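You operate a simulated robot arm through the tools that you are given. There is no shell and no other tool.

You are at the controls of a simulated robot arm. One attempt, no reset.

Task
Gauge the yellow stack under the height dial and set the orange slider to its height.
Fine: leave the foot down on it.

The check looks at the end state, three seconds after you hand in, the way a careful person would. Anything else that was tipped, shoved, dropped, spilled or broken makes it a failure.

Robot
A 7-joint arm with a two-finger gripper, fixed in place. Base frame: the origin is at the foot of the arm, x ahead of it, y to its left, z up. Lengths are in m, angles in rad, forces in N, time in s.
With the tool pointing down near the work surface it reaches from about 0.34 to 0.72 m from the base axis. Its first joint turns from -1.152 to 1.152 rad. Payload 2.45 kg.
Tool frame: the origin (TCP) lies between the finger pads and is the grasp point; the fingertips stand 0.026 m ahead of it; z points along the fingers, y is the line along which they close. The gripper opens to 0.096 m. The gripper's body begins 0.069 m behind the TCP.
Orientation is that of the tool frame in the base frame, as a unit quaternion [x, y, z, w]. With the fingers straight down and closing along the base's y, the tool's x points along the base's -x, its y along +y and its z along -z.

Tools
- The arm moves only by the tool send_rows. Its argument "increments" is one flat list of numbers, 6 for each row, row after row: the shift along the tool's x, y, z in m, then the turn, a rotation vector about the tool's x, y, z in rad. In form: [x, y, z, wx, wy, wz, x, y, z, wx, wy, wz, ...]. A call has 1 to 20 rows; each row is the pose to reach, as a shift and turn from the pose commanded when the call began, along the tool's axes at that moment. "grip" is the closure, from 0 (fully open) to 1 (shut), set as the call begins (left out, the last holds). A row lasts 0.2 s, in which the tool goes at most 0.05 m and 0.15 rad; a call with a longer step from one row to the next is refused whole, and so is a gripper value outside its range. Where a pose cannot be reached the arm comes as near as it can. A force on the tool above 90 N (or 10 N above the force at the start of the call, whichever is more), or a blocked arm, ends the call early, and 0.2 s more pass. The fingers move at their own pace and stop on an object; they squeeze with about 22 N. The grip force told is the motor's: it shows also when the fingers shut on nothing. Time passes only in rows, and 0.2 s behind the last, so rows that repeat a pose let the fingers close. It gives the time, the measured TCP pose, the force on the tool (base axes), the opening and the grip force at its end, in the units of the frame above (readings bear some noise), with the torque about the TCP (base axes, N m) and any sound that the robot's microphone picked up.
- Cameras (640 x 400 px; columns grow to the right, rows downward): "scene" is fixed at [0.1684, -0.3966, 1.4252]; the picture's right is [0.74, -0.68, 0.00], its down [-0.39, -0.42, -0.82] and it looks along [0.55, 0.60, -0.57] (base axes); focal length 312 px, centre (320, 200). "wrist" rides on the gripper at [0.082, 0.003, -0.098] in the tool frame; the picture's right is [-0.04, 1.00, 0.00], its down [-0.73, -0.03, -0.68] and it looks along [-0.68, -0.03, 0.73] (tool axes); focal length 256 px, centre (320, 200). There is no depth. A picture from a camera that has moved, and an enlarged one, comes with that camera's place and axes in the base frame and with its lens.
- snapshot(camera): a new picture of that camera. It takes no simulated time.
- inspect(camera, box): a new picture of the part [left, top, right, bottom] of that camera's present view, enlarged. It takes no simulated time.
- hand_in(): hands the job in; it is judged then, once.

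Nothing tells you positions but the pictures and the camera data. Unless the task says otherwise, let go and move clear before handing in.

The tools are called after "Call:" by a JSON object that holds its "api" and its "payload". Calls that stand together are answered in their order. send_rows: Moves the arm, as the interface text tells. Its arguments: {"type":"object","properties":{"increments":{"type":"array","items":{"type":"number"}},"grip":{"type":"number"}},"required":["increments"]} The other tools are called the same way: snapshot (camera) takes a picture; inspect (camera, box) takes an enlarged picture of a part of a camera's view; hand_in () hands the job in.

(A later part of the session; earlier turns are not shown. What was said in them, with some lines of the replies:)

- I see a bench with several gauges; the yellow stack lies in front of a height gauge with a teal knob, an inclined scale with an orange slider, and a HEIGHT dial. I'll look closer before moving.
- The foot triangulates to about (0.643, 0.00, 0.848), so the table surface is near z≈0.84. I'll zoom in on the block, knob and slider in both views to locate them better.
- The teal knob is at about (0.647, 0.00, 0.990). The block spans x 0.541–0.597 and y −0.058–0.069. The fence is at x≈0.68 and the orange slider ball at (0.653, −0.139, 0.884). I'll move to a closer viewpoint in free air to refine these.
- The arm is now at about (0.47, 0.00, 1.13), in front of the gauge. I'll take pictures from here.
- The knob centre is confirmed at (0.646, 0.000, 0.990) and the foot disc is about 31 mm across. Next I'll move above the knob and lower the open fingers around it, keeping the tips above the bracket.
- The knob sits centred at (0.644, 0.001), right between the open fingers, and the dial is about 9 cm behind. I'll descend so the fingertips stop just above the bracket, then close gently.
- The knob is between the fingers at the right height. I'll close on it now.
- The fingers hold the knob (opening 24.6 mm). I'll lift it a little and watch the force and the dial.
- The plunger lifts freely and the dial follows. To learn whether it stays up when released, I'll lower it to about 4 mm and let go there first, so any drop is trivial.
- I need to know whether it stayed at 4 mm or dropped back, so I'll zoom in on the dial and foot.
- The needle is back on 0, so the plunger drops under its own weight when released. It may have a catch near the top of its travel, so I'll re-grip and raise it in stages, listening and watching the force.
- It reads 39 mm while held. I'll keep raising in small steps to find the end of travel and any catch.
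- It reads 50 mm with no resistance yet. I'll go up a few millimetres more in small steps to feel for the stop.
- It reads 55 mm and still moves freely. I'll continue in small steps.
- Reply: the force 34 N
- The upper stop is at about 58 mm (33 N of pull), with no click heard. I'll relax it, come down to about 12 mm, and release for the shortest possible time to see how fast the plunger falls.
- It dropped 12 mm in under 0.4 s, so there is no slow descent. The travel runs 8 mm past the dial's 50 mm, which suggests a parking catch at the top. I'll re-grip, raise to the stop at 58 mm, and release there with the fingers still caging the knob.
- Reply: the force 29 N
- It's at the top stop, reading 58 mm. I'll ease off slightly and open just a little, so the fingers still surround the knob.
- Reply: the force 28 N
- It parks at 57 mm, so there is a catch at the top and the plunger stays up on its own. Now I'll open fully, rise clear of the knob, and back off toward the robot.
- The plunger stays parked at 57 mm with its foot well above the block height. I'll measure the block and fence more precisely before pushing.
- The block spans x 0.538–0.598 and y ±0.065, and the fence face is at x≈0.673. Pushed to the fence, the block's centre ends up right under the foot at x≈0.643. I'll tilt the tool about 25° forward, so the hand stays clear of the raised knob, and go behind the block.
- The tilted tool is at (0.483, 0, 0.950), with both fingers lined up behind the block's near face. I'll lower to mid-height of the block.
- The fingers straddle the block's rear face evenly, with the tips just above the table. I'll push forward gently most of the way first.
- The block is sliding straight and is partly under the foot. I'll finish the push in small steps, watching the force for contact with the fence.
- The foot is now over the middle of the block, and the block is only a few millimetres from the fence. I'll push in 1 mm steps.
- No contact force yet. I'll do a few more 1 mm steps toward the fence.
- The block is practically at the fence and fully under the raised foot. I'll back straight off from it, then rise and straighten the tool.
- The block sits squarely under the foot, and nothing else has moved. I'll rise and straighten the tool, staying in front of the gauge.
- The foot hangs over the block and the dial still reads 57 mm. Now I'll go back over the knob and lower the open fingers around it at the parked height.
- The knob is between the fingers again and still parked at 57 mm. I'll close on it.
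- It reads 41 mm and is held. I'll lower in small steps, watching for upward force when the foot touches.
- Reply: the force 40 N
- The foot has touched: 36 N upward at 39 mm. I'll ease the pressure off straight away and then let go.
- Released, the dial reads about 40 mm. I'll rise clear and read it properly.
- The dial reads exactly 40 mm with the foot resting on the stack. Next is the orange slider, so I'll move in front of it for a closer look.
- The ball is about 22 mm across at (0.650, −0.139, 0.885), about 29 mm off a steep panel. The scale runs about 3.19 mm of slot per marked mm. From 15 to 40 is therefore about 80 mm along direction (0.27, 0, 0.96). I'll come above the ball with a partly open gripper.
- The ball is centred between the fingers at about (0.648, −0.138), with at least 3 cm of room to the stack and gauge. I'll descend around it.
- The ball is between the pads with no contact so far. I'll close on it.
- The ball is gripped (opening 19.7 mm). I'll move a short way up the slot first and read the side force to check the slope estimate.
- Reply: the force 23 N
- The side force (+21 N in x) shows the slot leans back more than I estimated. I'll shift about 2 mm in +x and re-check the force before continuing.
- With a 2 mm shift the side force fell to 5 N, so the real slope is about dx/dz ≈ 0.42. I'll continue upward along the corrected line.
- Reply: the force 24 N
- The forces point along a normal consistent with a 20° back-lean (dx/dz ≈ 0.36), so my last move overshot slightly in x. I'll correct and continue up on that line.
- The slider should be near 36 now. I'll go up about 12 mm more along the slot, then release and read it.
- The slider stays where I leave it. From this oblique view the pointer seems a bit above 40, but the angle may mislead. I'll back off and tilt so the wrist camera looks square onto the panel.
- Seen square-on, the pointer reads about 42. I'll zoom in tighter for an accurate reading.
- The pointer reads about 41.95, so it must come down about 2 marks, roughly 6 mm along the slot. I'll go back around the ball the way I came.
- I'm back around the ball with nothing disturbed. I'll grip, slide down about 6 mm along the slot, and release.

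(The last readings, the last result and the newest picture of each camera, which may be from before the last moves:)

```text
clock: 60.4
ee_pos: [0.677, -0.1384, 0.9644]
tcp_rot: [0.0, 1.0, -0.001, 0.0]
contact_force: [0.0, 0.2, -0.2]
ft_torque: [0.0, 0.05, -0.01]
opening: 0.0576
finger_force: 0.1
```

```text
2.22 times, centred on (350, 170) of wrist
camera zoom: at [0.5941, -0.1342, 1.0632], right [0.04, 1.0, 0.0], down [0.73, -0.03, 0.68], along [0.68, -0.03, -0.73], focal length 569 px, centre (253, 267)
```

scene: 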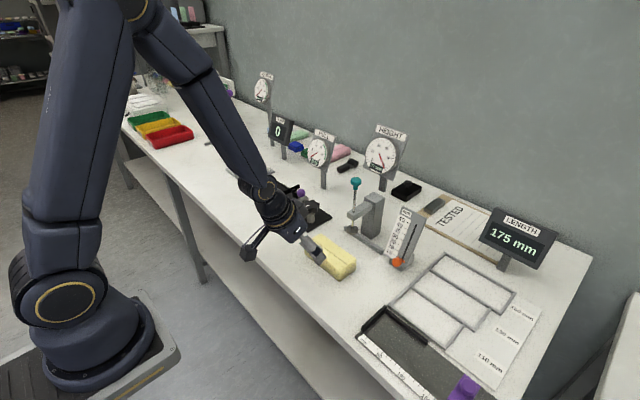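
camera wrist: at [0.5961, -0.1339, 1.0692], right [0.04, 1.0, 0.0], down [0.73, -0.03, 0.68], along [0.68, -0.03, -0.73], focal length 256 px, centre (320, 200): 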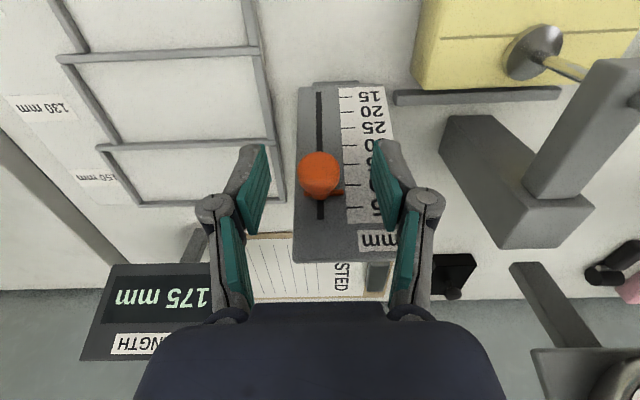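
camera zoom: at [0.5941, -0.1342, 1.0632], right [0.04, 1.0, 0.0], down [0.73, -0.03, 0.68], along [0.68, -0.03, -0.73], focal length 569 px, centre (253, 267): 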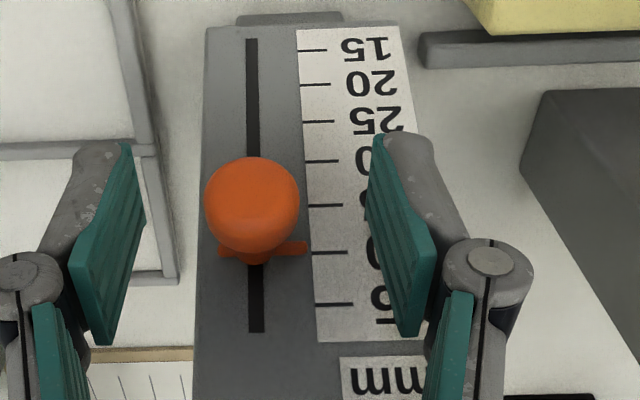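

The pointer now looks very close to the 40 tick. I'll back off the same way and check it square-on.

Call:
{"api": "send_rows", "payload": {"increments": [0.02, 0, 0, 0, 0, 0, 0.05, 0, 0, 0, 0, 0, 0.07, 0, -0.004, 0, -0.1, 0, 0.085, 0.001, -0.01, 0, -0.21, 0, 0.1, 0.002, -0.016, 0, -0.32, 0, 0.106, 0.003, -0.02, 0, -0.4363, 0, 0.106, 0.003, -0.02, 0, -0.4363, 0], "grip": 0}}

Call:
{"api": "inspect", "payload": {"camera": "wrist", "box": [300, 185, 360, 235]}}

Call:
{"api": "snapshot", "payload": {"camera": "wrist"}}

Call:
{"api": "inspect", "payload": {"camera": "scene", "box": [370, 190, 440, 270]}}

```text
clock: 62.0
ee_pos: [0.57, -0.136, 0.9844]
tcp_rot: [0.001, 0.976, 0.001, 0.217]
contact_force: [-0.6, 0.4, -0.4]
ft_torque: [-0.02, 0.0, -0.01]
opening: 0.096
finger_force: 0.1
```

```text
8.00 times, centred on (330, 210) of wrist
camera zoom: at [0.4538, -0.1312, 1.0392], right [0.04, 1.0, 0.02], down [0.38, -0.03, 0.93], along [0.93, -0.03, -0.38], focal length 2048 px, centre (240, 120)
```

zoom: 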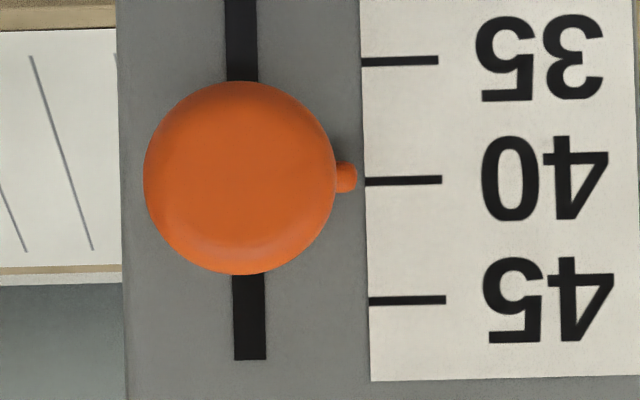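

```text
taken
camera wrist: at [0.4538, -0.1312, 1.0392], right [0.04, 1.0, 0.02], down [0.38, -0.03, 0.93], along [0.93, -0.03, -0.38], focal length 256 px, centre (320, 200)
```

wrist: 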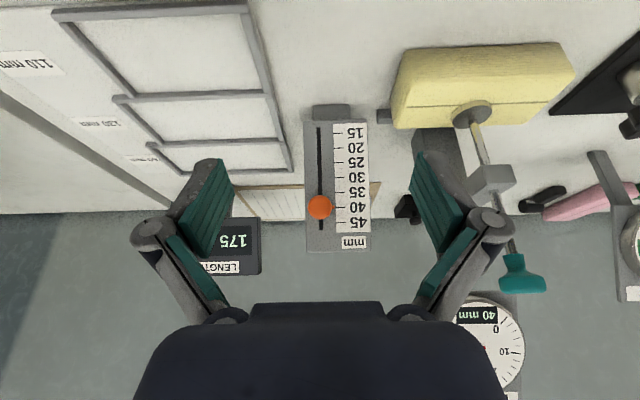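

```text
5.00 times, centred on (405, 230) of scene
camera zoom: at [0.1683, -0.3966, 1.4252], right [0.74, -0.68, 0.0], down [-0.39, -0.42, -0.82], along [0.55, 0.6, -0.57], focal length 1562 px, centre (-105, 50)
```

zoom: 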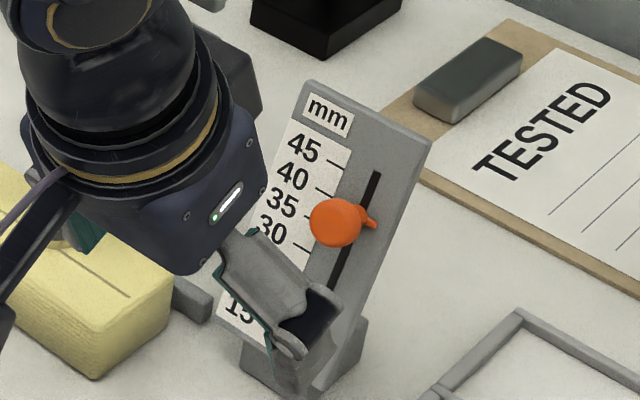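

Square-on, the pointer sits on the 40 tick (about 39.8), matching the dial's 40 mm. I'll move the arm clear and do a final check of everything.

Call:
{"api": "send_rows", "payload": {"increments": [0.0054, 0, -0.0356, 0, 0.0873, 0, 0.0109, 0, -0.0713, 0, 0.1745, 0, 0.0163, 0, -0.1069, 0, 0.2618, 0, 0.0218, 0, -0.1426, 0, 0.349, 0, 0.0272, 0, -0.1782, 0, 0.4363, 0, 0.0272, 0, -0.1782, 0, 0.4363, 0], "grip": 0}}

Call:
{"api": "snapshot", "payload": {"camera": "scene"}}

Call:
{"api": "snapshot", "payload": {"camera": "wrist"}}

Call:
{"api": "inspect", "payload": {"camera": "scene", "box": [360, 120, 420, 180]}}

Call:
{"api": "inspect", "payload": {"camera": "scene", "box": [310, 170, 440, 285]}}

```text
clock: 63.4
ee_pos: [0.4682, -0.1363, 1.1369]
tcp_rot: [0.0, 1.0, 0.0, 0.0]
contact_force: [0.4, 0.3, 0.5]
ft_torque: [-0.02, -0.03, 0.0]
opening: 0.096
finger_force: 0.0
```

```text
taken
```

scene: 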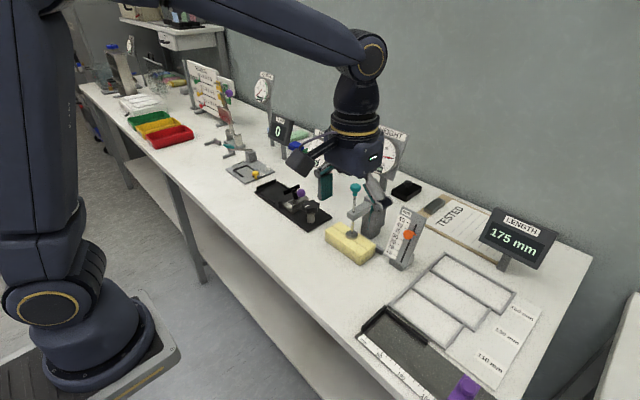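

```text
taken
camera wrist: at [0.3867, -0.132, 1.234], right [0.04, 1.0, 0.0], down [0.73, -0.03, 0.68], along [0.68, -0.03, -0.73], focal length 256 px, centre (320, 200)
```

wrist: 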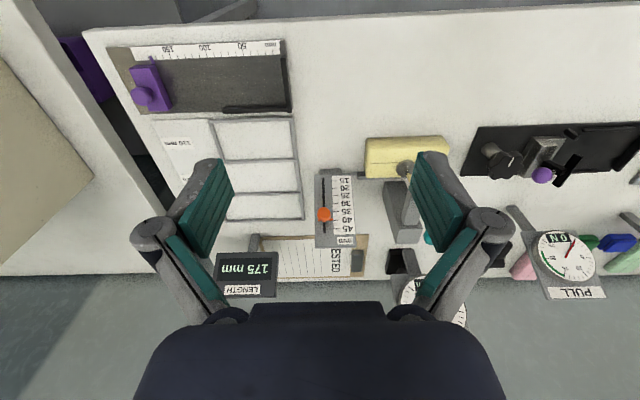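

```text
6.67 times, centred on (390, 150) of scene
camera zoom: at [0.1683, -0.3966, 1.4252], right [0.74, -0.68, 0.0], down [-0.39, -0.42, -0.82], along [0.55, 0.6, -0.57], focal length 2083 px, centre (-147, 533)
```

zoom: 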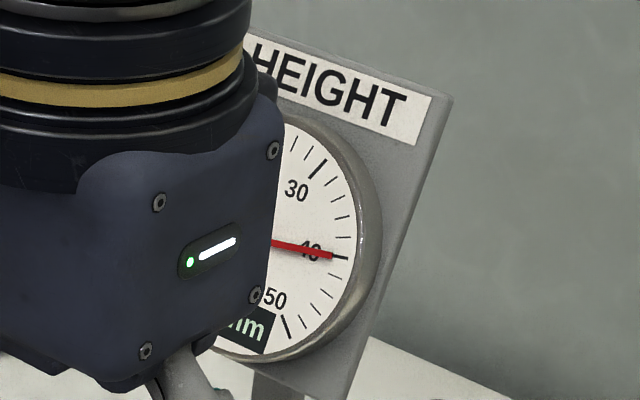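

```text
3.48 times, centred on (375, 228) of scene
camera zoom: at [0.1683, -0.3966, 1.4252], right [0.74, -0.68, 0.0], down [-0.39, -0.42, -0.82], along [0.55, 0.6, -0.57], focal length 1087 px, centre (129, 104)
```

zoom: 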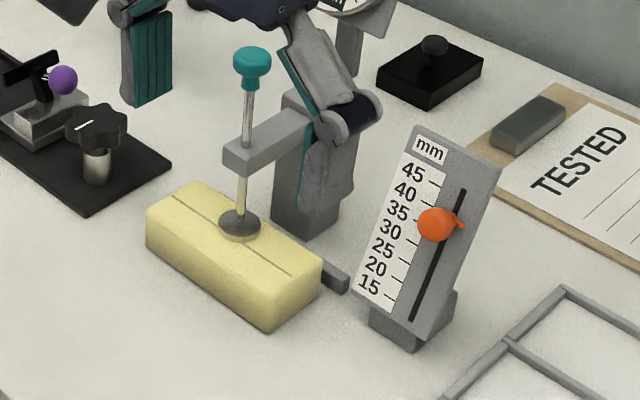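

The foot rests on the stack with the dial needle on 40. The slider pointer holds at the 40 tick, the gripper is open and clear, and nothing else has moved. I'm handing in.

Call:
{"api": "hand_in", "payload": {}}

```text
The job is handed in.
```

The yellow stack measures 40 mm on the height dial. I set the orange slider to the 40 tick; seen square-on, its pointer reads about 39.8.

- **Gauge:** the stack sits under the foot at or just short of the fence. The foot is left down on it, and the dial needle still points at 40.
- **Slider:** it stayed where I left it after I let go and backed away.
- **Surroundings:** the gripper is open and clear. In the last pictures nothing else on the bench looked moved.

While lowering the foot I pressed on the stack with about 36 N for a moment, then eased off. The 40 mm reading was taken after I let go.
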